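You operate a simulated robot arm through the tools that you are given. There is no shell and no other tool. Be economical: measure what you need, move in short steps, check, and stop when the job is done.

You run a simulated two-armed robot. Do the job below in one go: nothing can be reset, and whatever is moved stays where it is left.

Task
Home the grey machine's head, then jog it to X 100, Y 150, Z -50.
Fine: leave the other controls alone.

The check looks at the end state, three seconds after you hand in, the way a careful person would. Anything else that was tipped, shoved, dropped, spilled or broken makes it a failure.

Robot
Two 7-joint arms with two-finger grippers on one trunk, hanging from a carriage that runs on a gantry, over the field with the corners [-2500, 51], [-2494, -1129], [6, -1117], [0, 63] (x, y) and turns from -319 to 368 degrees about z. Base frame: it is fixed where the carriage stands at the start and does not move with it; the origin is on the floor, on the carriage's upright axis, x ahead of it, y to its left, z up. Readings come in mm, degrees, newtons and seconds.
The left shoulder is at the start at [0, 236, 1640], the right one opposite. With the tool pointing down near the work surface each hand reaches from about 100 to 620 mm from the robot's upright axis, wherever it stands, measured 20 degrees to its own side. Places, roughly: back button [1100, 200, 900]; grey machine air knob [800, 500, 1000]; grey machine air valve [800, 400, 1000]; grey machine clamp button [100, 200, 900]; grey machine drain valve [-100, 100, 800]; grey machine fill button [0, 200, 900]; grey machine head [100, 1100, 2100]; grey machine release button [200, 200, 900]; grey machine reset button [800, 200, 900]; height knob [-100, 200, 900]; home button of the grey machine [700, 200, 900]; keypad [500, 300, 900]; next button [1200, 200, 900]; small chuck lever [300, 200, 1000]; tank down button [-200, 200, 900]; tank up button [-300, 200, 900]. Payload 3.43 kg a hand.
The tool frame of a hand sits at the grasp point between the pads (the TCP): z along the fingers, y along the line on which they close. The tips reach 30 mm beyond it. Largest opening 104 mm; the body of the gripper starts 57 mm behind the TCP.
Orientation is that of the tool frame in the base frame, as [roll, pitch, yaw] about the fixed x, y, z axes, in that order (R = Rz(yaw) Ry(pitch) Rx(roll)). With the fingers straight down and closing along the base's y, the tool's x points along the base's -x, its y along +y and its z along -z.

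Tools
- The arms move only by the tool apply_moves. It takes "left_plan", "right_plan" or both (then of equal length, played together; a hand with none holds still); each is a list of rows, each a list of 7 numbers: the shift along the base's x, y, z in units of 100 mm (1.0 is 100 mm), then the turn, a rotation vector about the base's x, y, z in units of 60 degrees (1.0 is 60 degrees), then the opening, from 0 (shut) to 1 (fully open). In form: [[x, y, z, ax, ay, az, claw], ...]. A call has 1 to 10 rows; each row is the pose to reach, as a shift and turn from the pose commanded when the call began. A call with a number of a shift or a turn outside -1 to 1 is refused whole. Rows are played at 5 a second. More than 50 mm and 8.6 degrees between two rows, or a gripper value outside its range, and nothing of the call is played. A pose out of reach is approached as far as the arm can. The call stops where the force on the tool passes 40 N (or 10 N more than at its start, if that is more) or the arm is blocked; 0.2 s more then pass. The fingers move at their own pace (about 45 mm/s each) and stop on an object; they squeeze with about 44 N. The grip force told is the motor's: it shows also when the fingers shut on nothing. Time passes only in rows, and 0.2 s behind the last, so rows that repeat a pose let the fingers close. The reply holds the time, the measured pose of the TCP, the force on the tool along the base axes, the opening and the grip force, in the units named above and with some noise, with the torque about the TCP (base axes, N m) and any sound that the robot's microphone picked up, and new pictures: "views" is both (left out), scene, wrist or none (wrist: the cameras of the hands that moved).
- Cameras (640 x 400 px; columns grow to the right, rows downward): "scene" is now at [206, 66.6, 1764.2]; the picture's right is [1.00, -0.07, 0.00], its down [-0.06, -0.84, -0.53] and it looks along [0.04, 0.53, -0.85] (base axes); focal length 237 px, centre (320, 200). "left" rides on the left gripper at [67, -18, -90] in its tool frame; the picture's right is [0.25, 0.97, 0.00], its down [-0.73, 0.19, -0.66] and it looks along [-0.64, 0.17, 0.75] (tool axes); focal length 218 px, centre (320, 200). "right" rides on the right gripper at [67, 18, -90] in its tool frame; the picture's right is [-0.25, 0.97, 0.00], its down [-0.73, -0.19, -0.66] and it looks along [-0.64, -0.17, 0.75] (tool axes); focal length 218 px, centre (320, 200). There is no depth. A picture from a camera that has moved, and an enlarged one, comes with that camera's place and axes in the base frame and with its lens.
- lift_body(by): slides the trunk up (or, below 0, down) by that many mm; the arms and the scene camera ride with it, the base frame stays. It gives what a move gives, with no picture.
- steer(legs): drives the robot by 1 to 6 legs, each [ahead, left, turn to the left] in mm, mm and degrees, along the robot's own axes; the way and the turn of a leg run together, so that a leg with both is an arc; at most 1500 mm and 180 degrees a leg. The arms and the cameras ride along, it lands a little off, and it stops where it bumps. It keeps to its track: a leg is cut to what the track allows. It gives what a move gives, and a new picture of the scene camera.
- turn_head(pan, tilt): turns the head with the scene camera to pan (to the left, within 86 degrees either way) and tilt (down, from -29 to 69), counted from straight ahead of the robot. It gives what a move gives, and a new picture of the scene camera.
- zoom(camera, box): a new picture of the part [left, top, right, bottom] of that camera's present view, enlarged. It takes no simulated time.
- sign_off(): hands the job in; it is judged then, once.

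Go step by step. Nothing tells you exact positions but the pictures and the camera data: compare them with the known pose of the tool, close in by small moves and look again before you grip or let go. The budget is 120 turns and 260 pictures, counting those below and the enlarged ones. Unless the task says otherwise, let go and move clear before handing in, and close with one line.

The tools are called after "Emit:" by a JSON object that holds its "op" and its "data". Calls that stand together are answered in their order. apply_moves: Moves the arms, as the interface text tells. Its arguments: {"type":"object","properties":{"left_plan":{"type":"array","items":{"type":"array","items":{"type":"number"}}},"right_plan":{"type":"array","items":{"type":"array","items":{"type":"number"}}},"views":{"type":"string","enum":["both","scene","wrist","none"]}},"required":[]} The other tools are called the same way: lift_body (by) slides the trunk up or down; steer (legs) drives the base; turn_head (pan, tilt) turns the head that bears the scene camera; zoom (camera, box) takes an enlarged picture of a part of a camera's view; sign_off () hands the job in.

At the start:

```text
time: 0.0
left_ee_pos: [378.6, 546.2, 1204.1]
left_orientation: [-179.9, -0.1, -180.0]
left_ft_force: [0.3, 0.2, 0.3]
left_ft_torque: [-0.02, 0.01, 0.02]
left_gripper_width: 104.0
left_finger_force: 0.1
right_ee_pos: [400.9, 41.3, 1204.9]
right_orientation: [-179.9, 0.0, -179.9]
right_ft_force: [0.0, -0.6, -0.8]
right_ft_torque: [-0.01, 0.03, -0.02]
right_gripper_width: 104.0
right_finger_force: 0.1
trunk travel left (down, up): [-550.0, 90.0]
robot x, y, heading: [-1.3, 2.3, 0.1]
head pan, tilt: [85.9, 57.9]
```

scene: 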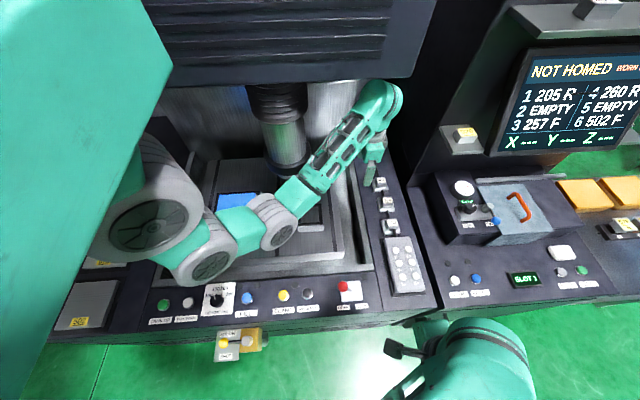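
right: 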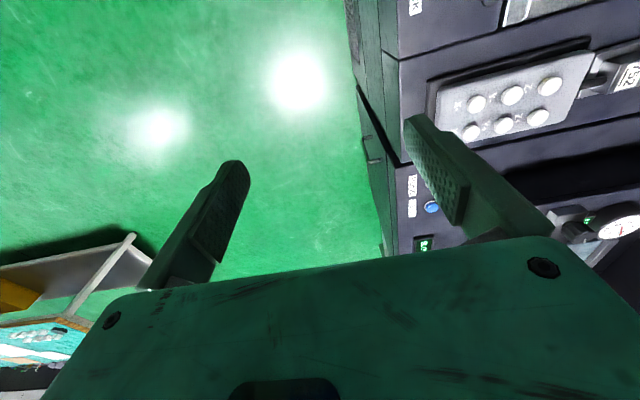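
left: 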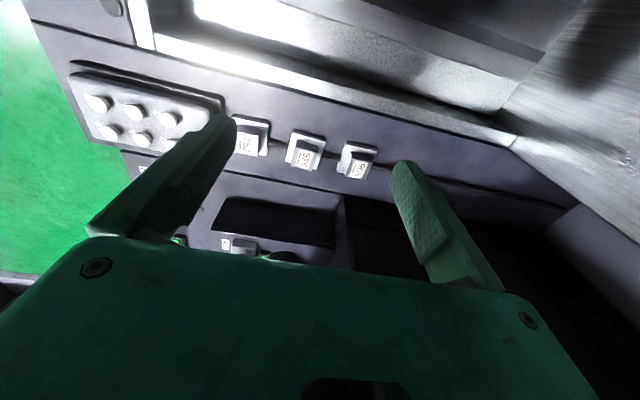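

I see the grey machine's panel with a six-key keypad, a row of buttons and a screen saying NOT HOMED. I'll zoom in to read the labels.

Emit:
{"op": "zoom", "data": {"camera": "scene", "box": [480, 20, 640, 160]}}

Emit:
{"op": "zoom", "data": {"camera": "scene", "box": [340, 170, 460, 300]}}

Emit:
{"op": "zoom", "data": {"camera": "scene", "box": [420, 170, 640, 310]}}

Emit:
{"op": "zoom", "data": {"camera": "scene", "box": [130, 270, 390, 370]}}

Emit:
{"op": "zoom", "data": {"camera": "right", "box": [400, 30, 640, 260]}}

```text
2.86 times, centred on (560, 90) of scene
camera zoom: at [206.0, 66.6, 1764.2], right [1.0, -0.07, 0.0], down [-0.06, -0.84, -0.53], along [0.04, 0.53, -0.85], focal length 678 px, centre (-366, 514)
```

zoom: 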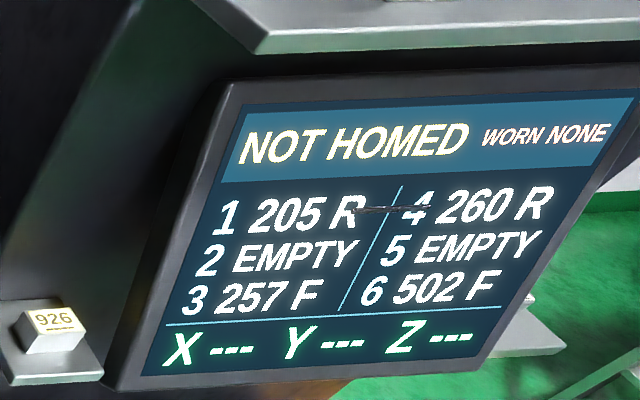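

```text
3.08 times, centred on (400, 235) of scene
camera zoom: at [206.0, 66.6, 1764.2], right [1.0, -0.07, 0.0], down [-0.06, -0.84, -0.53], along [0.04, 0.53, -0.85], focal length 730 px, centre (74, 92)
```

zoom: 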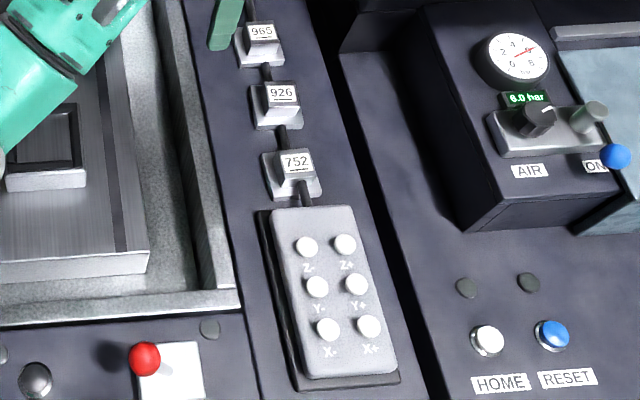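

```text
2.86 times, centred on (530, 240) of scene
camera zoom: at [206.0, 66.6, 1764.2], right [1.0, -0.07, 0.0], down [-0.06, -0.84, -0.53], along [0.04, 0.53, -0.85], focal length 678 px, centre (-280, 86)
```

zoom: 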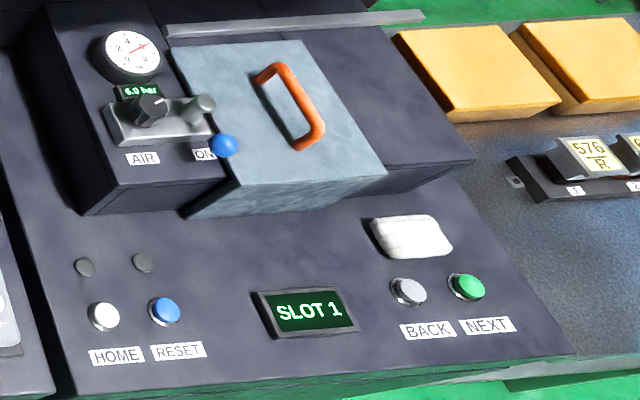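

```text
2.46 times, centred on (260, 320) of scene
camera zoom: at [206.0, 66.6, 1764.2], right [1.0, -0.07, 0.0], down [-0.06, -0.84, -0.53], along [0.04, 0.53, -0.85], focal length 584 px, centre (468, -95)
```

zoom: 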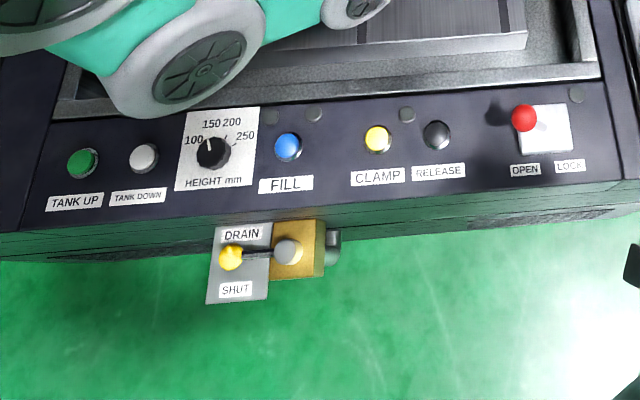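

```text
1.74 times, centred on (520, 145) of right
camera zoom: at [334.1, 59.3, 1294.0], right [0.25, 0.97, 0.0], down [0.73, -0.19, 0.66], along [0.64, -0.17, -0.75], focal length 380 px, centre (-28, 296)
```

zoom: 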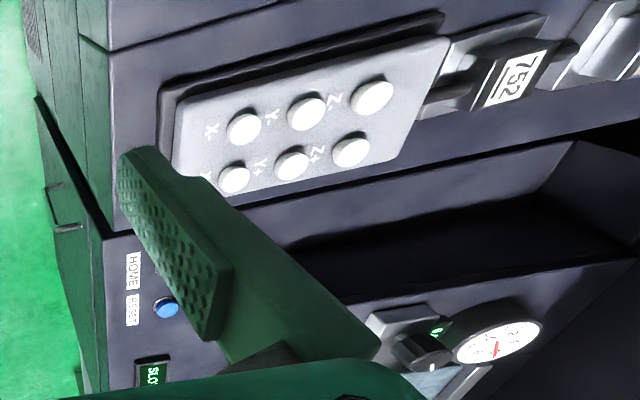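

The keypad has X-/X+ nearest the front, then Y-/Y+, then Z-/Z+ at the back, and HOME is a white button on the right console. I need to turn the robot to reach HOME, so first I look at the free space.

Emit:
{"op": "turn_head", "data": {"pan": 0, "tilt": 35}}

Emit:
{"op": "turn_head", "data": {"pan": -86, "tilt": 40}}

```text
time: 1.6
left_ee_pos: [378.4, 545.4, 1204.7]
left_orientation: [180.0, 0.0, -179.9]
left_ft_force: [-0.8, -0.3, -0.5]
left_ft_torque: [0.02, -0.01, -0.03]
left_gripper_width: 104.1
left_finger_force: 0.1
right_ee_pos: [398.9, 41.0, 1205.3]
right_orientation: [-180.0, 0.0, -179.9]
right_ft_force: [0.0, 0.1, -1.1]
right_ft_torque: [0.02, -0.03, -0.02]
right_gripper_width: 104.0
right_finger_force: 0.1
trunk travel left (down, up): [-550.0, 90.0]
robot x, y, heading: [2.0, 3.3, 0.4]
head pan, tilt: [0.0, 35.0]
camera scene: at [289.2, -2.2, 1796.0], right [0.0, -1.0, 0.0], down [-0.57, 0.0, -0.82], along [0.82, 0.0, -0.57], focal length 237 px, centre (320, 200)
```

scene: 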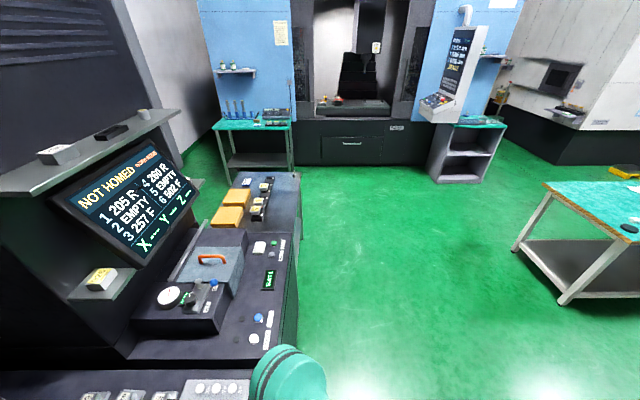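

```text
time: 3.2
left_ee_pos: [378.0, 545.5, 1204.0]
left_orientation: [-180.0, 0.0, 180.0]
left_ft_force: [-0.6, 0.4, -0.5]
left_ft_torque: [-0.02, 0.02, 0.02]
left_gripper_width: 103.8
left_finger_force: 0.0
right_ee_pos: [401.5, 41.0, 1203.7]
right_orientation: [180.0, 0.0, 179.9]
right_ft_force: [-0.5, -0.3, -0.3]
right_ft_torque: [0.0, 0.04, 0.03]
right_gripper_width: 104.0
right_finger_force: 0.1
trunk travel left (down, up): [-550.0, 90.0]
robot x, y, heading: [1.0, 1.6, 0.0]
head pan, tilt: [-85.9, 40.0]
camera scene: at [207.2, -87.1, 1788.4], right [-1.0, -0.07, 0.0], down [-0.05, 0.64, -0.77], along [0.05, -0.76, -0.64], focal length 237 px, centre (320, 200)
```

scene: 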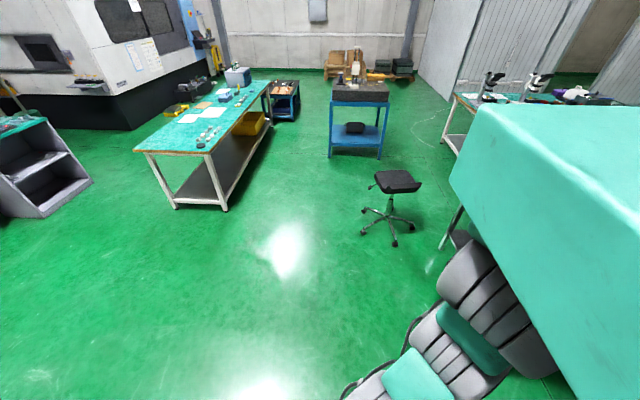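

The area to the right is open out to the stool, about 2 m away. I drive back from the machine, turn to face it and look.

Emit:
{"op": "steer", "data": {"legs": [[0, -600, 0], [0, 0, 90]]}}

Emit:
{"op": "turn_head", "data": {"pan": 0, "tilt": 35}}

```text
time: 10.5
left_ee_pos: [-552.8, -241.9, 1204.6]
left_orientation: [-179.9, 0.0, -88.4]
left_ft_force: [-1.0, 0.2, 0.0]
left_ft_torque: [0.01, 0.03, 0.03]
left_gripper_width: 104.0
left_finger_force: 0.1
right_ee_pos: [-49.0, -205.2, 1204.2]
right_orientation: [-180.0, 0.0, -88.4]
right_ft_force: [-0.3, -0.7, -0.2]
right_ft_torque: [0.0, 0.04, 0.0]
right_gripper_width: 104.1
right_finger_force: 0.1
trunk travel left (down, up): [-550.0, 90.0]
robot x, y, heading: [2.5, -608.4, 91.8]
head pan, tilt: [-85.9, 40.0]
camera scene: at [83.3, -399.0, 1788.4], right [0.1, -1.0, 0.0], down [-0.64, -0.06, -0.77], along [0.76, 0.08, -0.64], focal length 237 px, centre (320, 200)
```

scene: 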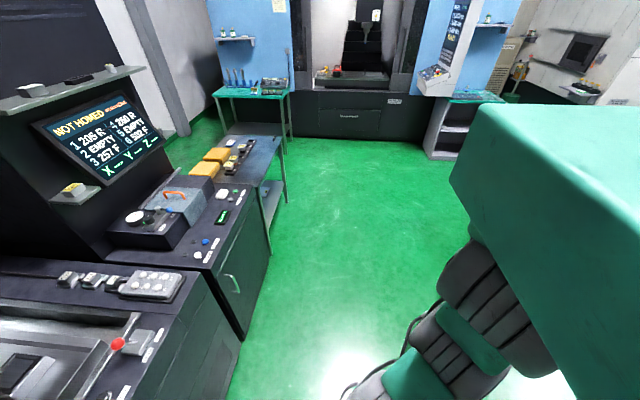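

```text
time: 12.1
left_ee_pos: [-553.3, -242.6, 1203.8]
left_orientation: [-180.0, 0.0, -88.4]
left_ft_force: [0.7, -1.1, 0.2]
left_ft_torque: [0.0, 0.01, -0.02]
left_gripper_width: 104.2
left_finger_force: 0.1
right_ee_pos: [-49.1, -205.5, 1203.0]
right_orientation: [-180.0, 0.0, -88.4]
right_ft_force: [-0.3, 0.2, 0.7]
right_ft_torque: [-0.01, -0.01, -0.02]
right_gripper_width: 104.0
right_finger_force: 0.0
trunk travel left (down, up): [-550.0, 90.0]
robot x, y, heading: [-0.2, -605.5, 91.0]
head pan, tilt: [0.0, 35.0]
camera scene: at [-3.7, -319.3, 1796.0], right [1.0, 0.03, 0.0], down [0.02, -0.57, -0.82], along [-0.02, 0.82, -0.57], focal length 237 px, centre (320, 200)
```

scene: 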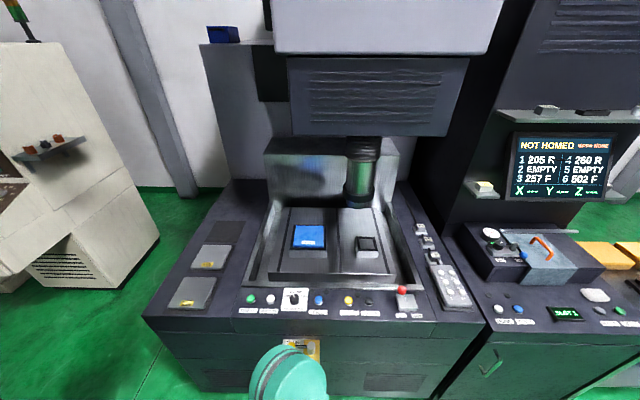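

The way is clear and the home button is near (697, 236, 900). I close the right hand and swing it to the right in free space before driving up.

Emit:
{"op": "apply_moves", "data": {"right_plan": [[0.5, 0, 0, 0, 0, 0, 0], [1, 0, 0, 0, 0, 0, 0]], "views": "none"}}

Emit:
{"op": "apply_moves", "data": {"right_plan": [[0.5, 0, 0, 0, 0, 0, 0], [1, 0, 0, 0, 0, 0, 0]], "views": "none"}}

Emit:
{"op": "apply_moves", "data": {"right_plan": [[0.5, 0, 0, 0, 0, 0, 0], [1, 0, 0, 0, 0, 0, 0]], "views": "none"}}

Emit:
{"op": "apply_moves", "data": {"right_plan": [[0.5, 0, 0, 0, 0, 0, 0], [1, 0, 0, 0, 0, 0, 0]], "views": "none"}}

Emit:
{"op": "apply_moves", "data": {"right_plan": [[0.5, -0.2, 0, 0, 0, 0, 0], [1, -0.4, 0, 0, 0, 0, 0]], "views": "none"}}

Emit:
{"op": "apply_moves", "data": {"right_plan": [[0.4, -0.3, -0.1, 0, 0, 0, 0], [0.8, -0.6, -0.2, 0, 0, 0, 0]], "views": "none"}}

```text
time: 12.7
left_ee_pos: [-552.1, -242.2, 1204.3]
left_orientation: [180.0, 0.0, -88.4]
left_ft_force: [0.2, 0.6, -0.4]
left_ft_torque: [0.04, 0.01, 0.04]
left_gripper_width: 104.1
left_finger_force: 0.1
right_ee_pos: [49.6, -203.3, 1203.7]
right_orientation: [180.0, 0.1, -88.4]
right_ft_force: [-0.5, -0.5, -0.7]
right_ft_torque: [-0.03, 0.0, 0.03]
right_gripper_width: 51.3
right_finger_force: 0.0
trunk travel left (down, up): [-550.0, 90.0]
robot x, y, heading: [2.8, -605.1, 91.7]
head pan, tilt: [0.0, 35.0]
```

```text
time: 13.3
left_ee_pos: [-551.7, -241.9, 1204.1]
left_orientation: [180.0, 0.0, -88.4]
left_ft_force: [-0.7, -0.8, -0.3]
left_ft_torque: [0.02, 0.0, 0.01]
left_gripper_width: 104.1
left_finger_force: 0.1
right_ee_pos: [149.5, -203.9, 1204.5]
right_orientation: [180.0, 0.1, -88.4]
right_ft_force: [0.4, -0.3, -0.1]
right_ft_torque: [0.0, -0.01, -0.01]
right_gripper_width: 0.0
right_finger_force: 3.3
trunk travel left (down, up): [-550.0, 90.0]
robot x, y, heading: [9.2, -603.6, 91.7]
head pan, tilt: [0.0, 35.0]
```

```text
time: 13.9
left_ee_pos: [-553.0, -241.4, 1204.8]
left_orientation: [180.0, 0.0, -88.4]
left_ft_force: [-0.1, -0.5, -0.4]
left_ft_torque: [-0.01, -0.01, 0.0]
left_gripper_width: 104.1
left_finger_force: 0.1
right_ee_pos: [247.9, -207.9, 1203.2]
right_orientation: [-180.0, 0.0, -88.3]
right_ft_force: [-0.8, 1.0, 0.0]
right_ft_torque: [-0.02, -0.04, -0.01]
right_gripper_width: 0.0
right_finger_force: 34.8
trunk travel left (down, up): [-550.0, 90.0]
robot x, y, heading: [2.1, -606.8, 91.7]
head pan, tilt: [0.0, 35.0]
```

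```text
time: 14.5
left_ee_pos: [-552.3, -241.5, 1204.3]
left_orientation: [-179.9, 0.1, -88.4]
left_ft_force: [0.2, 0.5, 0.0]
left_ft_torque: [0.01, -0.01, -0.03]
left_gripper_width: 104.2
left_finger_force: 0.0
right_ee_pos: [351.5, -208.8, 1203.5]
right_orientation: [180.0, 0.0, -88.4]
right_ft_force: [-0.6, 0.3, 0.4]
right_ft_torque: [0.0, 0.0, -0.01]
right_gripper_width: 0.0
right_finger_force: 34.9
trunk travel left (down, up): [-550.0, 90.0]
robot x, y, heading: [5.8, -603.2, 91.7]
head pan, tilt: [0.0, 35.0]
```

```text
refused: row 1 steps farther than a row can; nothing moved
```

```text
refused: row 1 steps farther than a row can; nothing moved
```

The hand is at x = 350. I continue with smaller rows.

Emit:
{"op": "apply_moves", "data": {"right_plan": [[0.33, -0.16, 0, 0, 0, 0, 0], [0.66, -0.33, 0, 0, 0, 0, 0], [1, -0.5, 0, 0, 0, 0, 0]], "views": "none"}}

Emit:
{"op": "apply_moves", "data": {"right_plan": [[0.33, -0.16, 0, 0, 0, 0, 0], [0.66, -0.33, 0, 0, 0, 0, 0], [1, -0.5, 0, 0, 0, 0, 0]], "views": "none"}}

Emit:
{"op": "apply_moves", "data": {"right_plan": [[0.33, -0.16, 0, 0, 0, 0, 0], [0.66, -0.33, 0, 0, 0, 0, 0], [1, -0.5, 0, 0, 0, 0, 0]], "views": "none"}}

Emit:
{"op": "steer", "data": {"legs": [[590, 0, 0]]}}

```text
time: 15.3
left_ee_pos: [-552.8, -242.4, 1204.2]
left_orientation: [-180.0, 0.0, -88.4]
left_ft_force: [0.1, -0.1, -0.1]
left_ft_torque: [0.0, -0.02, 0.02]
left_gripper_width: 103.9
left_finger_force: 0.0
right_ee_pos: [449.1, -252.5, 1201.7]
right_orientation: [-180.0, 0.0, -88.4]
right_ft_force: [-0.3, 0.5, 0.3]
right_ft_torque: [-0.01, 0.0, 0.0]
right_gripper_width: 0.0
right_finger_force: 34.8
trunk travel left (down, up): [-550.0, 90.0]
robot x, y, heading: [3.1, -602.8, 91.5]
head pan, tilt: [0.0, 35.0]
```

```text
time: 16.1
left_ee_pos: [-551.6, -242.3, 1205.9]
left_orientation: [-180.0, 0.0, -88.5]
left_ft_force: [0.3, 0.7, 0.7]
left_ft_torque: [-0.03, -0.01, 0.04]
left_gripper_width: 104.0
left_finger_force: 0.0
right_ee_pos: [548.4, -303.6, 1204.2]
right_orientation: [-179.9, -0.1, -88.4]
right_ft_force: [-0.2, -0.3, 0.0]
right_ft_torque: [0.03, -0.01, 0.0]
right_gripper_width: 0.0
right_finger_force: 35.4
trunk travel left (down, up): [-550.0, 90.0]
robot x, y, heading: [-1.6, -603.9, 91.5]
head pan, tilt: [0.0, 35.0]
```

```text
time: 16.9
left_ee_pos: [-552.7, -242.9, 1204.5]
left_orientation: [179.9, 0.0, -88.5]
left_ft_force: [0.4, -0.4, -0.2]
left_ft_torque: [0.03, 0.03, -0.02]
left_gripper_width: 104.3
left_finger_force: 0.0
right_ee_pos: [650.5, -356.0, 1203.0]
right_orientation: [-179.9, 0.0, -88.3]
right_ft_force: [-0.4, 0.2, -0.2]
right_ft_torque: [0.02, -0.03, 0.01]
right_gripper_width: 0.0
right_finger_force: 34.8
trunk travel left (down, up): [-550.0, 90.0]
robot x, y, heading: [-0.7, -606.6, 91.8]
head pan, tilt: [0.0, 35.0]
```

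```text
time: 20.3
left_ee_pos: [-571.9, 362.6, 1203.8]
left_orientation: [179.9, -0.1, -88.1]
left_ft_force: [-0.2, 0.2, -0.3]
left_ft_torque: [-0.01, -0.01, 0.06]
left_gripper_width: 104.1
left_finger_force: 0.0
right_ee_pos: [630.7, 254.8, 1201.0]
right_orientation: [-180.0, 0.0, -88.2]
right_ft_force: [0.4, -0.1, -0.7]
right_ft_torque: [0.01, 0.0, 0.01]
right_gripper_width: 0.0
right_finger_force: 34.9
trunk travel left (down, up): [-550.0, 90.0]
robot x, y, heading: [-13.2, -0.3, 91.7]
head pan, tilt: [0.0, 35.0]
camera scene: at [-23.0, 288.0, 1796.0], right [1.0, 0.03, 0.0], down [0.02, -0.57, -0.82], along [-0.03, 0.82, -0.57], focal length 237 px, centre (320, 200)
```

scene: 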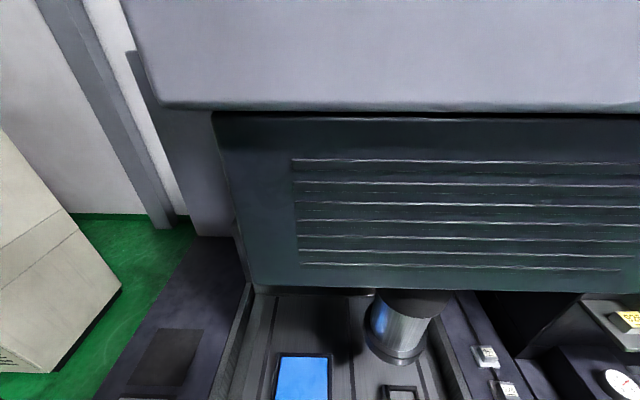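

I'm in front of the machine, but the robot's head is close to the machine's head cover (front near y = 484). I back off a bit for safety, lower the trunk for reach and look right.

Emit:
{"op": "steer", "data": {"legs": [[-100, -12, 0]]}}

Emit:
{"op": "lift_body", "data": {"by": -100}}

Emit:
{"op": "turn_head", "data": {"pan": -50, "tilt": 42}}

```text
time: 21.4
left_ee_pos: [-556.3, 262.5, 1203.9]
left_orientation: [-180.0, 0.0, -88.4]
left_ft_force: [-0.3, 0.2, 1.0]
left_ft_torque: [-0.02, 0.01, -0.01]
left_gripper_width: 103.8
left_finger_force: 0.1
right_ee_pos: [645.6, 150.3, 1201.8]
right_orientation: [-180.0, 0.0, -88.3]
right_ft_force: [0.3, -0.3, -0.4]
right_ft_torque: [-0.02, 0.01, -0.03]
right_gripper_width: 0.0
right_finger_force: 34.7
trunk travel left (down, up): [-550.0, 90.0]
robot x, y, heading: [-2.4, -101.7, 91.5]
head pan, tilt: [0.0, 35.0]
camera scene: at [-6.9, 186.1, 1795.9], right [1.0, 0.03, 0.0], down [0.02, -0.57, -0.82], along [-0.02, 0.82, -0.57], focal length 237 px, centre (320, 200)
```

scene: 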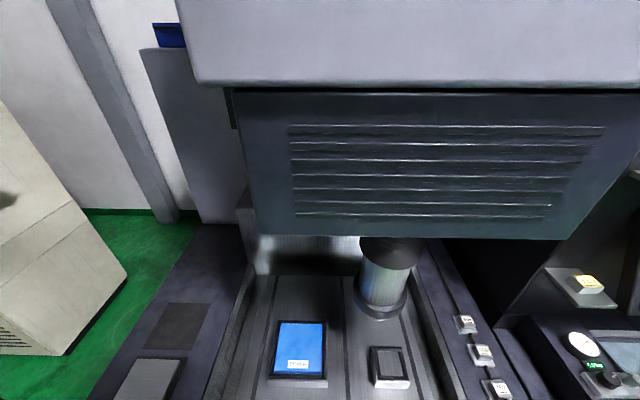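

```text
time: 22.8
left_ee_pos: [-555.6, 263.3, 1104.1]
left_orientation: [-179.9, 0.0, -88.3]
left_ft_force: [0.2, -1.0, 0.0]
left_ft_torque: [-0.01, -0.02, -0.02]
left_gripper_width: 103.8
left_finger_force: 0.2
right_ee_pos: [647.2, 150.3, 1102.6]
right_orientation: [180.0, 0.0, -88.4]
right_ft_force: [0.2, -0.2, -0.2]
right_ft_torque: [-0.01, -0.02, 0.0]
right_gripper_width: 0.0
right_finger_force: 34.5
trunk travel left (down, up): [-450.0, 190.0]
robot x, y, heading: [1.0, -98.8, 91.7]
head pan, tilt: [0.0, 35.0]
```

```text
time: 24.0
left_ee_pos: [-555.7, 264.1, 1103.9]
left_orientation: [-179.9, 0.0, -88.4]
left_ft_force: [0.3, 0.9, -0.1]
left_ft_torque: [-0.01, -0.01, 0.02]
left_gripper_width: 103.7
left_finger_force: 0.1
right_ee_pos: [646.8, 150.4, 1102.3]
right_orientation: [-180.0, 0.0, -88.4]
right_ft_force: [-0.1, -0.1, 0.1]
right_ft_torque: [0.0, 0.0, 0.01]
right_gripper_width: 0.1
right_finger_force: 34.5
trunk travel left (down, up): [-450.0, 190.0]
robot x, y, heading: [-1.3, -101.5, 91.5]
head pan, tilt: [-50.0, 42.0]
camera scene: at [58.0, 153.7, 1685.5], right [0.67, -0.75, 0.0], down [-0.5, -0.44, -0.74], along [0.56, 0.49, -0.67], focal length 237 px, centre (320, 200)
```

scene: 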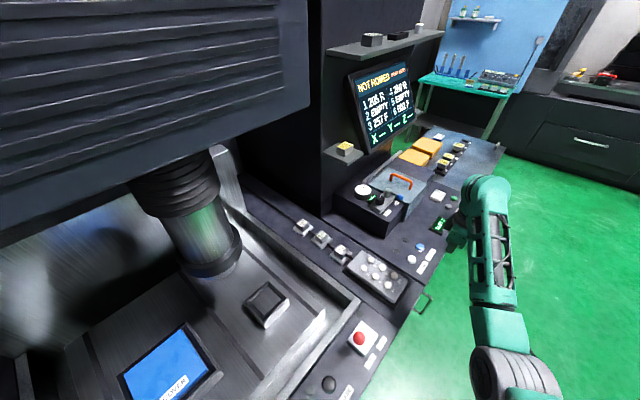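

HOME is consistently at about (697, 236). I move the closed fingertips above it, tips at z of about 1000, and check with the wrist camera.

Emit:
{"op": "apply_moves", "data": {"right_plan": [[0.25, 0.4, 0, 0, 0, 0, 0], [0.5, 0.85, 0, 0, 0, 0, 0], [0.5, 0.85, -0.4, 0, 0, 0, 0], [0.5, 0.85, -0.8, 0, 0, 0, 0]], "views": "both"}}

Emit:
{"op": "zoom", "data": {"camera": "scene", "box": [340, 170, 480, 300]}}

```text
refused: row 2 steps farther than a row can; nothing moved
```

```text
3.08 times, centred on (410, 235) of scene
camera zoom: at [58.0, 153.7, 1685.5], right [0.67, -0.75, 0.0], down [-0.5, -0.44, -0.74], along [0.56, 0.49, -0.67], focal length 730 px, centre (43, 92)
```

zoom: 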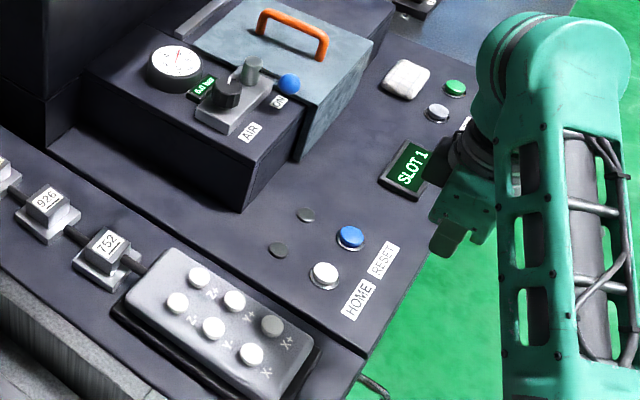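

I redo it in smaller steps.

Emit:
{"op": "apply_moves", "data": {"right_plan": [[0.17, 0.3, 0, 0, 0, 0, 0], [0.35, 0.6, 0, 0, 0, 0, 0], [0.5, 0.86, 0, 0, 0, 0, 0], [0.5, 0.86, -0.4, 0, 0, 0, 0], [0.5, 0.86, -0.8, 0, 0, 0, 0]], "views": "both"}}

Emit:
{"op": "zoom", "data": {"camera": "scene", "box": [340, 170, 480, 300]}}

```text
time: 25.2
left_ee_pos: [-555.4, 263.6, 1104.8]
left_orientation: [-180.0, 0.0, -88.5]
left_ft_force: [-0.5, 0.1, 0.1]
left_ft_torque: [-0.01, 0.0, 0.02]
left_gripper_width: 104.1
left_finger_force: 0.0
right_ee_pos: [696.7, 237.8, 1021.3]
right_orientation: [180.0, 0.1, -88.5]
right_ft_force: [0.5, 0.4, 0.5]
right_ft_torque: [-0.03, 0.0, -0.01]
right_gripper_width: 0.1
right_finger_force: 34.7
trunk travel left (down, up): [-450.0, 190.0]
robot x, y, heading: [-0.3, -102.7, 91.6]
head pan, tilt: [-50.0, 42.0]
camera scene: at [57.9, 153.6, 1685.5], right [0.66, -0.75, 0.0], down [-0.5, -0.44, -0.74], along [0.56, 0.49, -0.67], focal length 237 px, centre (320, 200)
camera right: at [681.9, 170.2, 1111.3], right [-0.97, 0.23, 0.0], down [0.17, 0.73, 0.66], along [0.15, 0.64, -0.75], focal length 218 px, centre (320, 200)
```

scene: 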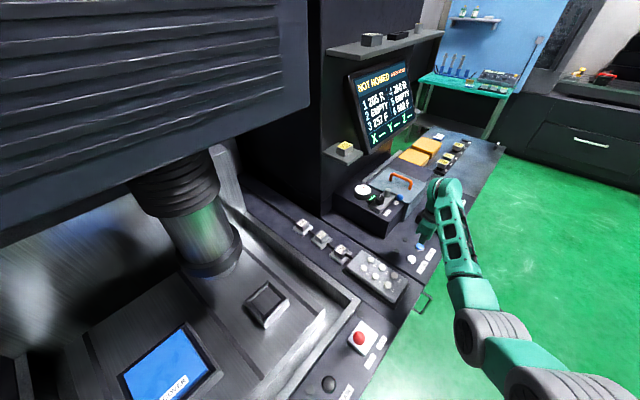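
right: 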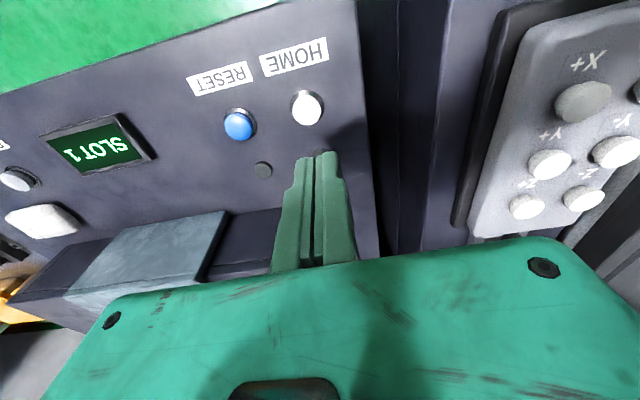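

```text
3.08 times, centred on (410, 235) of scene
camera zoom: at [57.9, 153.6, 1685.5], right [0.66, -0.75, 0.0], down [-0.5, -0.44, -0.74], along [0.56, 0.49, -0.67], focal length 730 px, centre (43, 92)
```

zoom: 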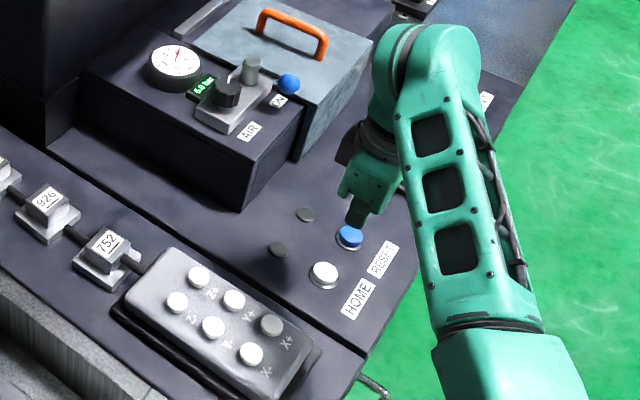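

The wrist view puts HOME at about (704, 234). I shift slightly and go down to tips at about 935.

Emit:
{"op": "apply_moves", "data": {"right_plan": [[0.07, -0.04, 0, 0, 0, 0, 0], [0.07, -0.04, -0.3, 0, 0, 0, 0], [0.07, -0.04, -0.55, 0, 0, 0, 0]], "views": "wrist"}}

Emit:
{"op": "zoom", "data": {"camera": "scene", "box": [380, 200, 460, 280]}}

```text
time: 26.0
left_ee_pos: [-555.5, 262.6, 1104.2]
left_orientation: [180.0, 0.0, -88.4]
left_ft_force: [0.5, 0.6, 1.6]
left_ft_torque: [0.01, 0.0, 0.01]
left_gripper_width: 104.0
left_finger_force: 0.0
right_ee_pos: [704.9, 233.0, 968.6]
right_orientation: [-179.9, 0.0, -88.3]
right_ft_force: [-0.1, -0.3, -0.6]
right_ft_torque: [0.01, -0.03, 0.0]
right_gripper_width: 0.2
right_finger_force: 34.7
trunk travel left (down, up): [-450.0, 190.0]
robot x, y, heading: [-1.1, -98.3, 91.6]
head pan, tilt: [-50.0, 42.0]
camera right: at [689.2, 166.3, 1057.9], right [-0.97, 0.23, 0.0], down [0.17, 0.73, 0.66], along [0.15, 0.64, -0.75], focal length 218 px, centre (320, 200)
```

right: 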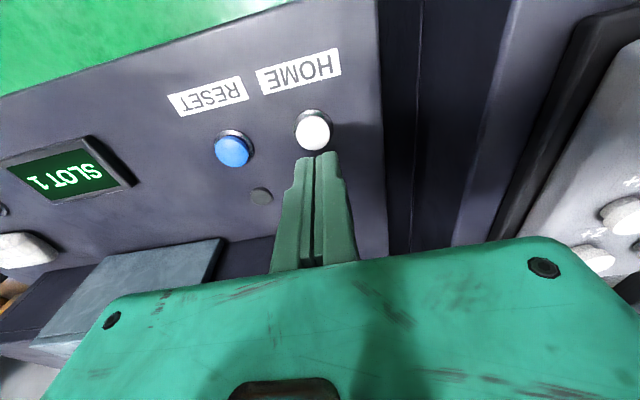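

```text
5.00 times, centred on (420, 240) of scene
camera zoom: at [58.0, 153.6, 1685.5], right [0.66, -0.75, 0.0], down [-0.5, -0.44, -0.74], along [0.56, 0.49, -0.67], focal length 1187 px, centre (-180, 0)
```

zoom: 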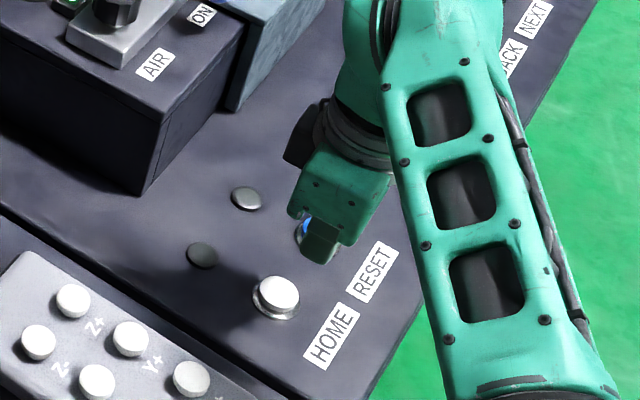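

Better estimate for the HOME cap: about (708, 241, 875). I adjust and go down 30 mm more.

Emit:
{"op": "apply_moves", "data": {"right_plan": [[0.02, 0.08, 0, 0, 0, 0, 0], [0.02, 0.08, -0.2, 0, 0, 0, 0], [0.02, 0.08, -0.35, 0, 0, 0, 0]], "views": "wrist"}}

Emit:
{"op": "zoom", "data": {"camera": "scene", "box": [380, 200, 460, 280]}}

```text
time: 26.8
left_ee_pos: [-555.3, 263.8, 1104.6]
left_orientation: [180.0, 0.0, -88.4]
left_ft_force: [-0.1, -0.4, 0.7]
left_ft_torque: [0.02, -0.01, -0.03]
left_gripper_width: 103.9
left_finger_force: 0.0
right_ee_pos: [704.7, 243.2, 935.7]
right_orientation: [180.0, 0.1, -88.5]
right_ft_force: [-0.3, -1.1, 1.6]
right_ft_torque: [0.02, 0.01, 0.03]
right_gripper_width: 0.0
right_finger_force: 34.8
trunk travel left (down, up): [-450.0, 190.0]
robot x, y, heading: [-0.3, -98.9, 91.6]
head pan, tilt: [-50.0, 42.0]
camera right: at [690.4, 174.8, 1024.0], right [-0.97, 0.23, 0.0], down [0.17, 0.73, 0.66], along [0.15, 0.64, -0.75], focal length 218 px, centre (320, 200)
```

right: 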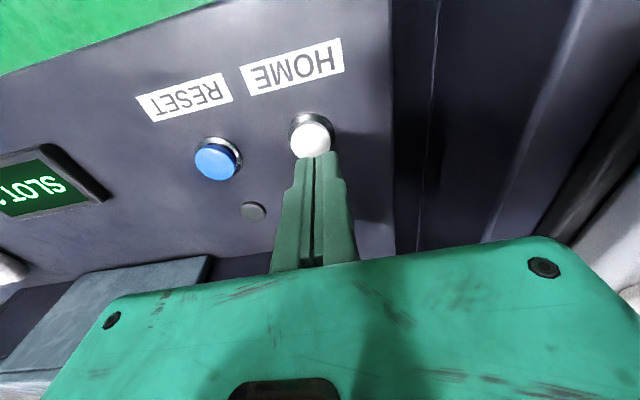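

```text
5.00 times, centred on (420, 240) of scene
camera zoom: at [58.0, 153.7, 1685.5], right [0.66, -0.75, 0.0], down [-0.5, -0.44, -0.74], along [0.56, 0.49, -0.67], focal length 1187 px, centre (-180, 0)
```

zoom: 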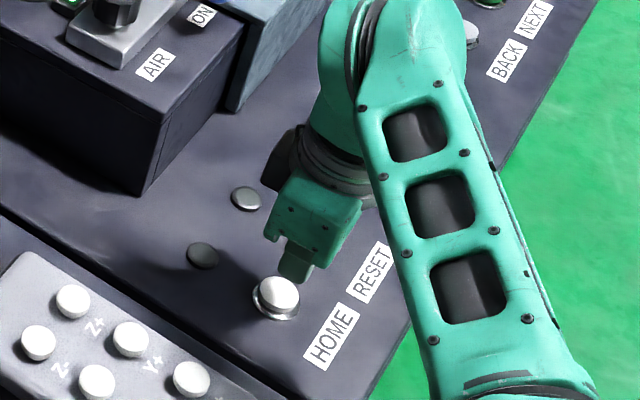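

Nearly over the cap. I go down another 15 mm, in steps that stop on contact.

Emit:
{"op": "apply_moves", "data": {"right_plan": [[0.02, -0.01, -0.08, 0, 0, 0, 0], [0.02, -0.01, -0.16, 0, 0, 0, 0]], "views": "wrist"}}

Emit:
{"op": "zoom", "data": {"camera": "scene", "box": [380, 200, 460, 280]}}

```text
time: 27.4
left_ee_pos: [-555.8, 262.8, 1104.8]
left_orientation: [180.0, -0.1, -88.4]
left_ft_force: [0.1, 0.4, -0.4]
left_ft_torque: [-0.01, -0.01, 0.01]
left_gripper_width: 104.1
left_finger_force: 0.1
right_ee_pos: [706.4, 241.5, 916.7]
right_orientation: [180.0, 0.0, -88.3]
right_ft_force: [0.6, -0.7, -0.2]
right_ft_torque: [-0.02, 0.01, 0.02]
right_gripper_width: 0.1
right_finger_force: 34.3
trunk travel left (down, up): [-450.0, 190.0]
robot x, y, heading: [1.8, -98.4, 91.6]
head pan, tilt: [-50.0, 42.0]
camera right: at [691.0, 173.7, 1006.4], right [-0.97, 0.23, 0.0], down [0.17, 0.73, 0.66], along [0.15, 0.64, -0.75], focal length 218 px, centre (320, 200)
```

right: 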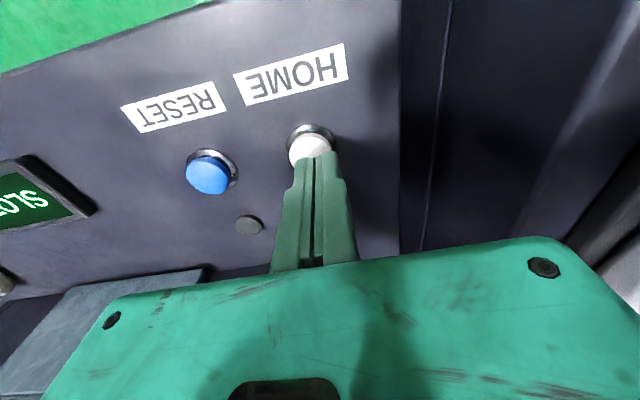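

```text
5.00 times, centred on (420, 240) of scene
camera zoom: at [58.0, 153.7, 1685.5], right [0.66, -0.75, 0.0], down [-0.5, -0.44, -0.74], along [0.56, 0.49, -0.67], focal length 1187 px, centre (-180, 0)
```

zoom: 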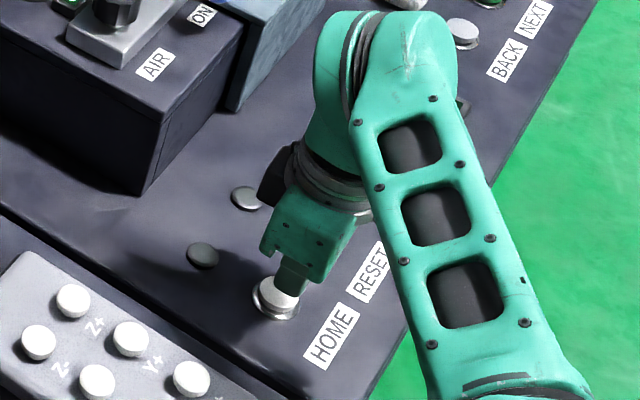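

The tip is just over the cap. I press down gently.

Emit:
{"op": "apply_moves", "data": {"right_plan": [[0.01, -0.02, -0.04, 0, 0, 0, 0], [0.01, -0.02, -0.07, 0, 0, 0, 0], [0.01, -0.02, -0.1, 0, 0, 0, 0]], "views": "both"}}

Emit:
{"op": "zoom", "data": {"camera": "scene", "box": [380, 200, 460, 280]}}

```text
time: 28.2
left_ee_pos: [-555.6, 262.1, 1104.1]
left_orientation: [180.0, 0.1, -88.4]
left_ft_force: [-0.4, 0.3, 0.1]
left_ft_torque: [0.01, 0.0, -0.02]
left_gripper_width: 103.9
left_finger_force: 0.0
right_ee_pos: [708.6, 238.1, 906.1]
right_orientation: [-179.9, -0.1, -88.4]
right_ft_force: [-0.3, -0.3, 0.8]
right_ft_torque: [0.0, 0.01, -0.03]
right_gripper_width: 0.0
right_finger_force: 34.9
trunk travel left (down, up): [-450.0, 190.0]
robot x, y, heading: [3.4, -100.7, 91.3]
head pan, tilt: [-50.0, 42.0]
camera scene: at [58.0, 153.7, 1685.5], right [0.66, -0.75, 0.0], down [-0.5, -0.44, -0.74], along [0.56, 0.49, -0.67], focal length 237 px, centre (320, 200)
camera right: at [693.1, 171.1, 995.2], right [-0.97, 0.23, 0.0], down [0.17, 0.73, 0.66], along [0.15, 0.64, -0.75], focal length 218 px, centre (320, 200)
```

scene: 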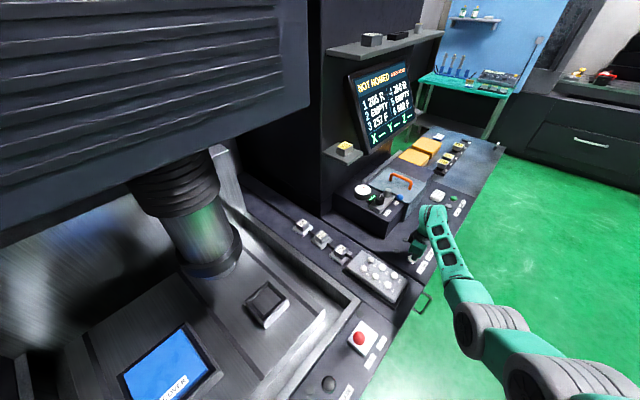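
right: 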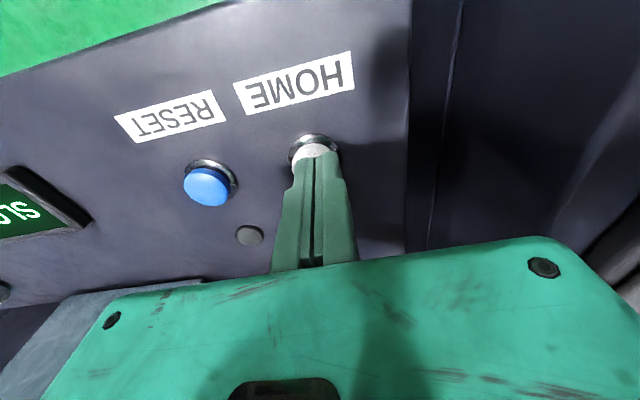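

```text
5.00 times, centred on (420, 240) of scene
camera zoom: at [58.0, 153.7, 1685.5], right [0.66, -0.75, 0.0], down [-0.5, -0.44, -0.74], along [0.56, 0.49, -0.67], focal length 1187 px, centre (-180, 0)
```

zoom: 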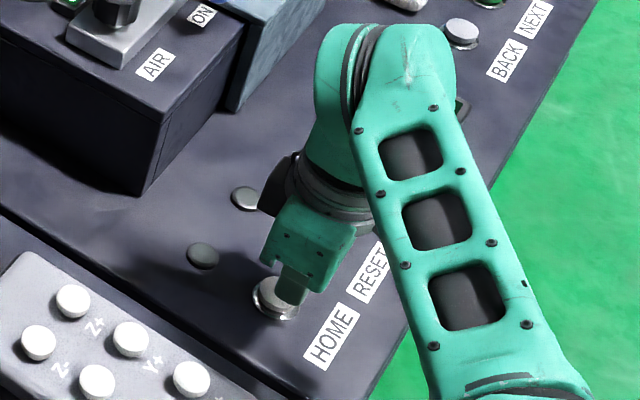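

Still no contact force, so I continue straight down in small steps.

Emit:
{"op": "apply_moves", "data": {"right_plan": [[0, 0, -0.03, 0, 0, 0, 0], [0, 0, -0.06, 0, 0, 0, 0], [0, 0, -0.09, 0, 0, 0, 0], [0, 0, -0.12, 0, 0, 0, 0]], "views": "both"}}

Emit:
{"op": "zoom", "data": {"camera": "scene", "box": [330, 60, 430, 160]}}

```text
time: 29.2
left_ee_pos: [-555.2, 262.7, 1104.6]
left_orientation: [180.0, 0.0, -88.4]
left_ft_force: [0.8, -0.6, -0.4]
left_ft_torque: [-0.02, 0.03, 0.03]
left_gripper_width: 103.7
left_finger_force: 0.1
right_ee_pos: [709.7, 236.4, 894.3]
right_orientation: [-180.0, -0.1, -88.5]
right_ft_force: [0.8, 0.0, 0.8]
right_ft_torque: [0.05, -0.01, 0.01]
right_gripper_width: 6.0
right_finger_force: 34.4
trunk travel left (down, up): [-450.0, 190.0]
robot x, y, heading: [1.2, -98.7, 91.8]
head pan, tilt: [-50.0, 42.0]
camera scene: at [58.0, 153.7, 1685.5], right [0.66, -0.75, 0.0], down [-0.5, -0.44, -0.74], along [0.56, 0.49, -0.67], focal length 237 px, centre (320, 200)
camera right: at [694.0, 169.9, 983.9], right [-0.97, 0.23, 0.0], down [0.17, 0.73, 0.66], along [0.15, 0.64, -0.75], focal length 218 px, centre (320, 200)
```

scene: 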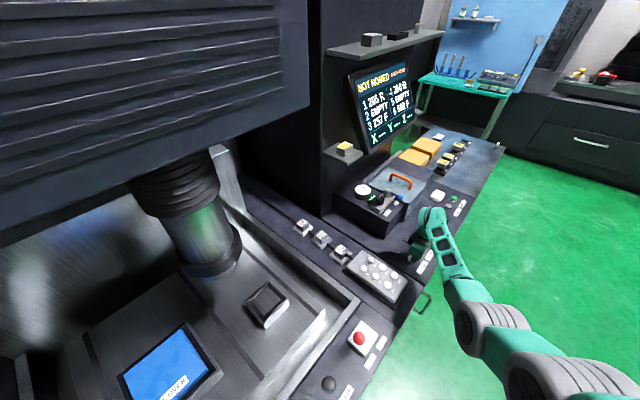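
right: 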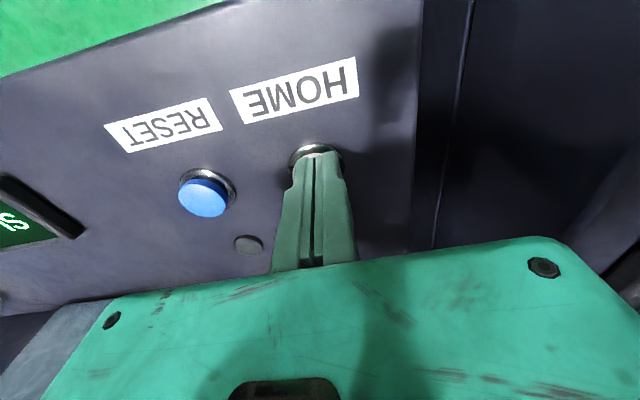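

```text
4.00 times, centred on (380, 110) of scene
camera zoom: at [58.0, 153.7, 1685.5], right [0.66, -0.75, 0.0], down [-0.5, -0.44, -0.74], along [0.56, 0.49, -0.67], focal length 950 px, centre (80, 560)
```

zoom: 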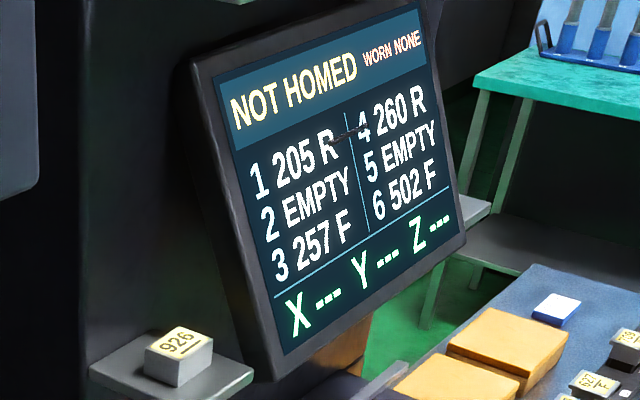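

The finger reading changed, perhaps first contact, but the display is unchanged. I press a few mm further.

Emit:
{"op": "apply_moves", "data": {"right_plan": [[0, 0, -0.02, 0, 0, 0, 0], [0, 0, -0.04, 0, 0, 0, 0], [0, 0, -0.06, 0, 0, 0, 0]], "views": "both"}}

Emit:
{"op": "zoom", "data": {"camera": "right", "box": [250, 100, 390, 280]}}

```text
time: 30.0
left_ee_pos: [-555.4, 263.1, 1104.0]
left_orientation: [-179.9, 0.0, -88.4]
left_ft_force: [-0.6, 0.1, 0.0]
left_ft_torque: [0.01, 0.03, 0.02]
left_gripper_width: 104.1
left_finger_force: 0.1
right_ee_pos: [709.8, 236.8, 890.0]
right_orientation: [-179.9, 0.1, -88.4]
right_ft_force: [-2.5, -2.8, 8.3]
right_ft_torque: [-0.04, 0.06, 0.01]
right_gripper_width: 6.2
right_finger_force: 34.4
trunk travel left (down, up): [-450.0, 190.0]
robot x, y, heading: [-1.4, -97.4, 91.6]
head pan, tilt: [-50.0, 42.0]
heard: click
camera scene: at [58.2, 153.6, 1685.7], right [0.66, -0.75, 0.0], down [-0.5, -0.44, -0.74], along [0.56, 0.49, -0.67], focal length 237 px, centre (320, 200)
camera right: at [694.6, 170.7, 978.4], right [-0.97, 0.23, 0.0], down [0.17, 0.73, 0.66], along [0.15, 0.64, -0.75], focal length 218 px, centre (320, 200)
```

scene: 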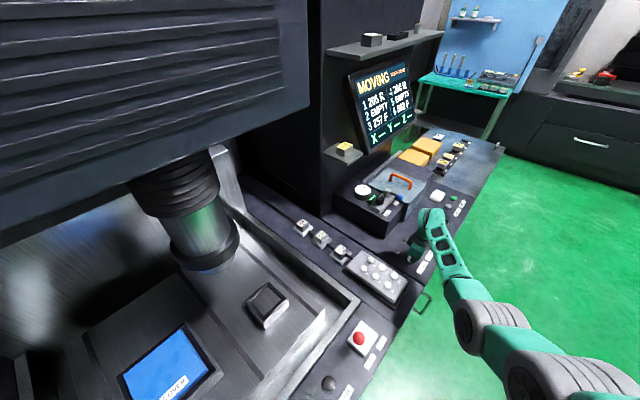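
right: 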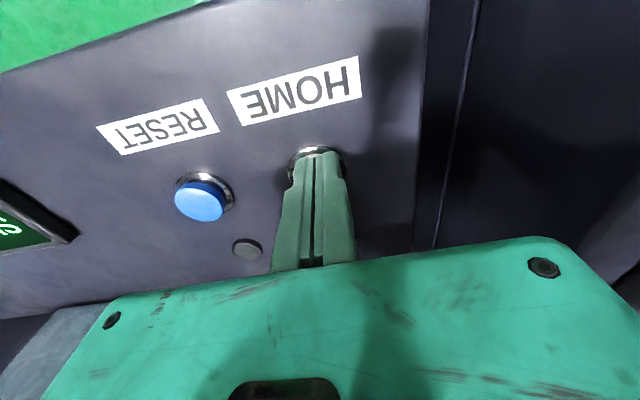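

```text
2.22 times, centred on (320, 190) of right
camera zoom: at [694.6, 170.7, 978.4], right [-0.97, 0.23, 0.0], down [0.17, 0.73, 0.66], along [0.15, 0.64, -0.75], focal length 485 px, centre (320, 222)
```

zoom: 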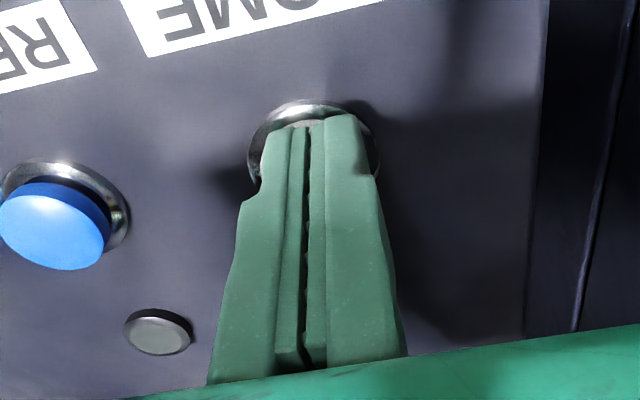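

It clicked and the screen shows MOVING: homing has started. I lift off and travel towards the keypad, which looks higher (about z 960).

Emit:
{"op": "apply_moves", "data": {"right_plan": [[0, 0, 0.4, 0, 0, 0, 0], [0, 0, 0.8, 0, 0, 0, 0], [0, 0, 1.0, 0, 0, 0, 0]], "views": "scene"}}

Emit:
{"op": "apply_moves", "data": {"right_plan": [[0, 0, 0.4, 0, 0, 0, 0], [0, 0, 0.8, 0, 0, 0, 0], [-0.3, 0.1, 0.8, 0, 0, 0, 0], [-0.6, 0.2, 0.8, 0, 0, 0, 0], [-1.0, 0.3, 0.8, 0, 0, 0, 0]], "views": "wrist"}}

Emit:
{"op": "zoom", "data": {"camera": "scene", "box": [330, 60, 430, 160]}}

```text
time: 30.8
left_ee_pos: [-555.7, 263.1, 1104.7]
left_orientation: [-180.0, -0.1, -88.4]
left_ft_force: [0.2, -0.9, -0.4]
left_ft_torque: [0.0, 0.01, -0.03]
left_gripper_width: 104.2
left_finger_force: 0.0
right_ee_pos: [707.3, 237.4, 987.8]
right_orientation: [180.0, 0.0, -88.3]
right_ft_force: [0.1, -1.2, 0.3]
right_ft_torque: [0.02, 0.01, 0.0]
right_gripper_width: 0.0
right_finger_force: 34.7
trunk travel left (down, up): [-450.0, 190.0]
robot x, y, heading: [-0.1, -99.4, 91.4]
head pan, tilt: [-50.0, 42.0]
camera scene: at [58.2, 153.7, 1685.5], right [0.66, -0.75, 0.0], down [-0.5, -0.44, -0.74], along [0.56, 0.49, -0.67], focal length 237 px, centre (320, 200)
```

scene: 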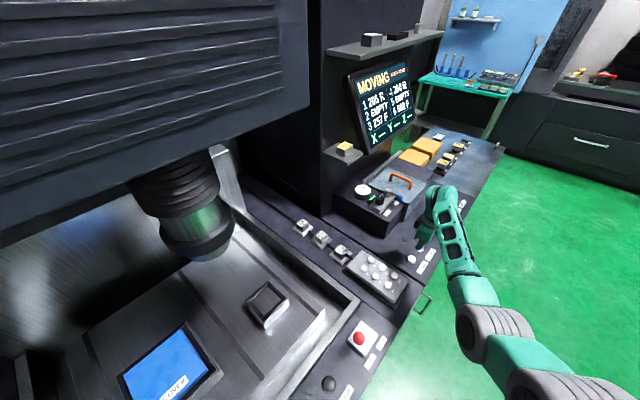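

```text
time: 32.0
left_ee_pos: [-558.1, 264.0, 1104.9]
left_orientation: [180.0, 0.0, -88.4]
left_ft_force: [0.1, 0.3, -0.4]
left_ft_torque: [0.03, 0.01, 0.01]
left_gripper_width: 104.0
left_finger_force: 0.1
right_ee_pos: [605.4, 265.7, 1070.3]
right_orientation: [180.0, -0.1, -88.5]
right_ft_force: [0.8, -0.3, -0.4]
right_ft_torque: [-0.01, -0.01, 0.01]
right_gripper_width: 0.0
right_finger_force: 34.8
trunk travel left (down, up): [-450.0, 190.0]
robot x, y, heading: [0.8, -97.3, 91.8]
head pan, tilt: [-50.0, 42.0]
camera right: at [590.2, 199.0, 1159.7], right [-0.97, 0.23, 0.0], down [0.17, 0.73, 0.66], along [0.15, 0.64, -0.75], focal length 218 px, centre (320, 200)
```

right: 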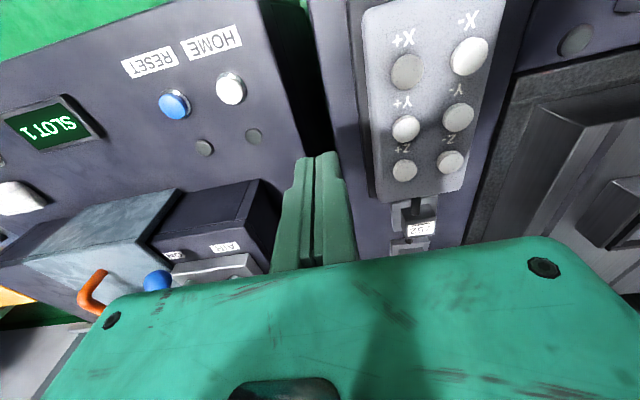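

```text
4.00 times, centred on (380, 110) of scene
camera zoom: at [57.6, 153.7, 1685.5], right [0.66, -0.75, 0.0], down [-0.5, -0.44, -0.74], along [0.56, 0.49, -0.67], focal length 950 px, centre (80, 560)
```

zoom: 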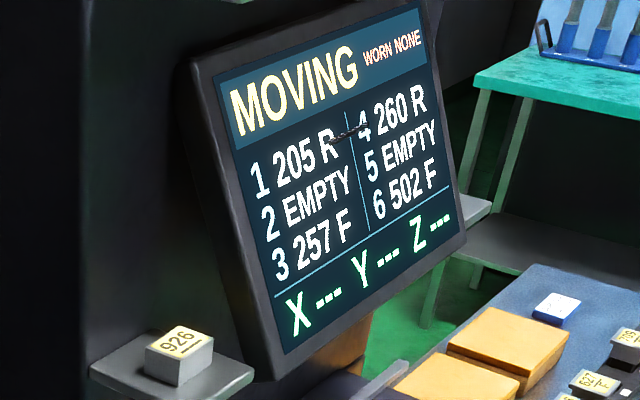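

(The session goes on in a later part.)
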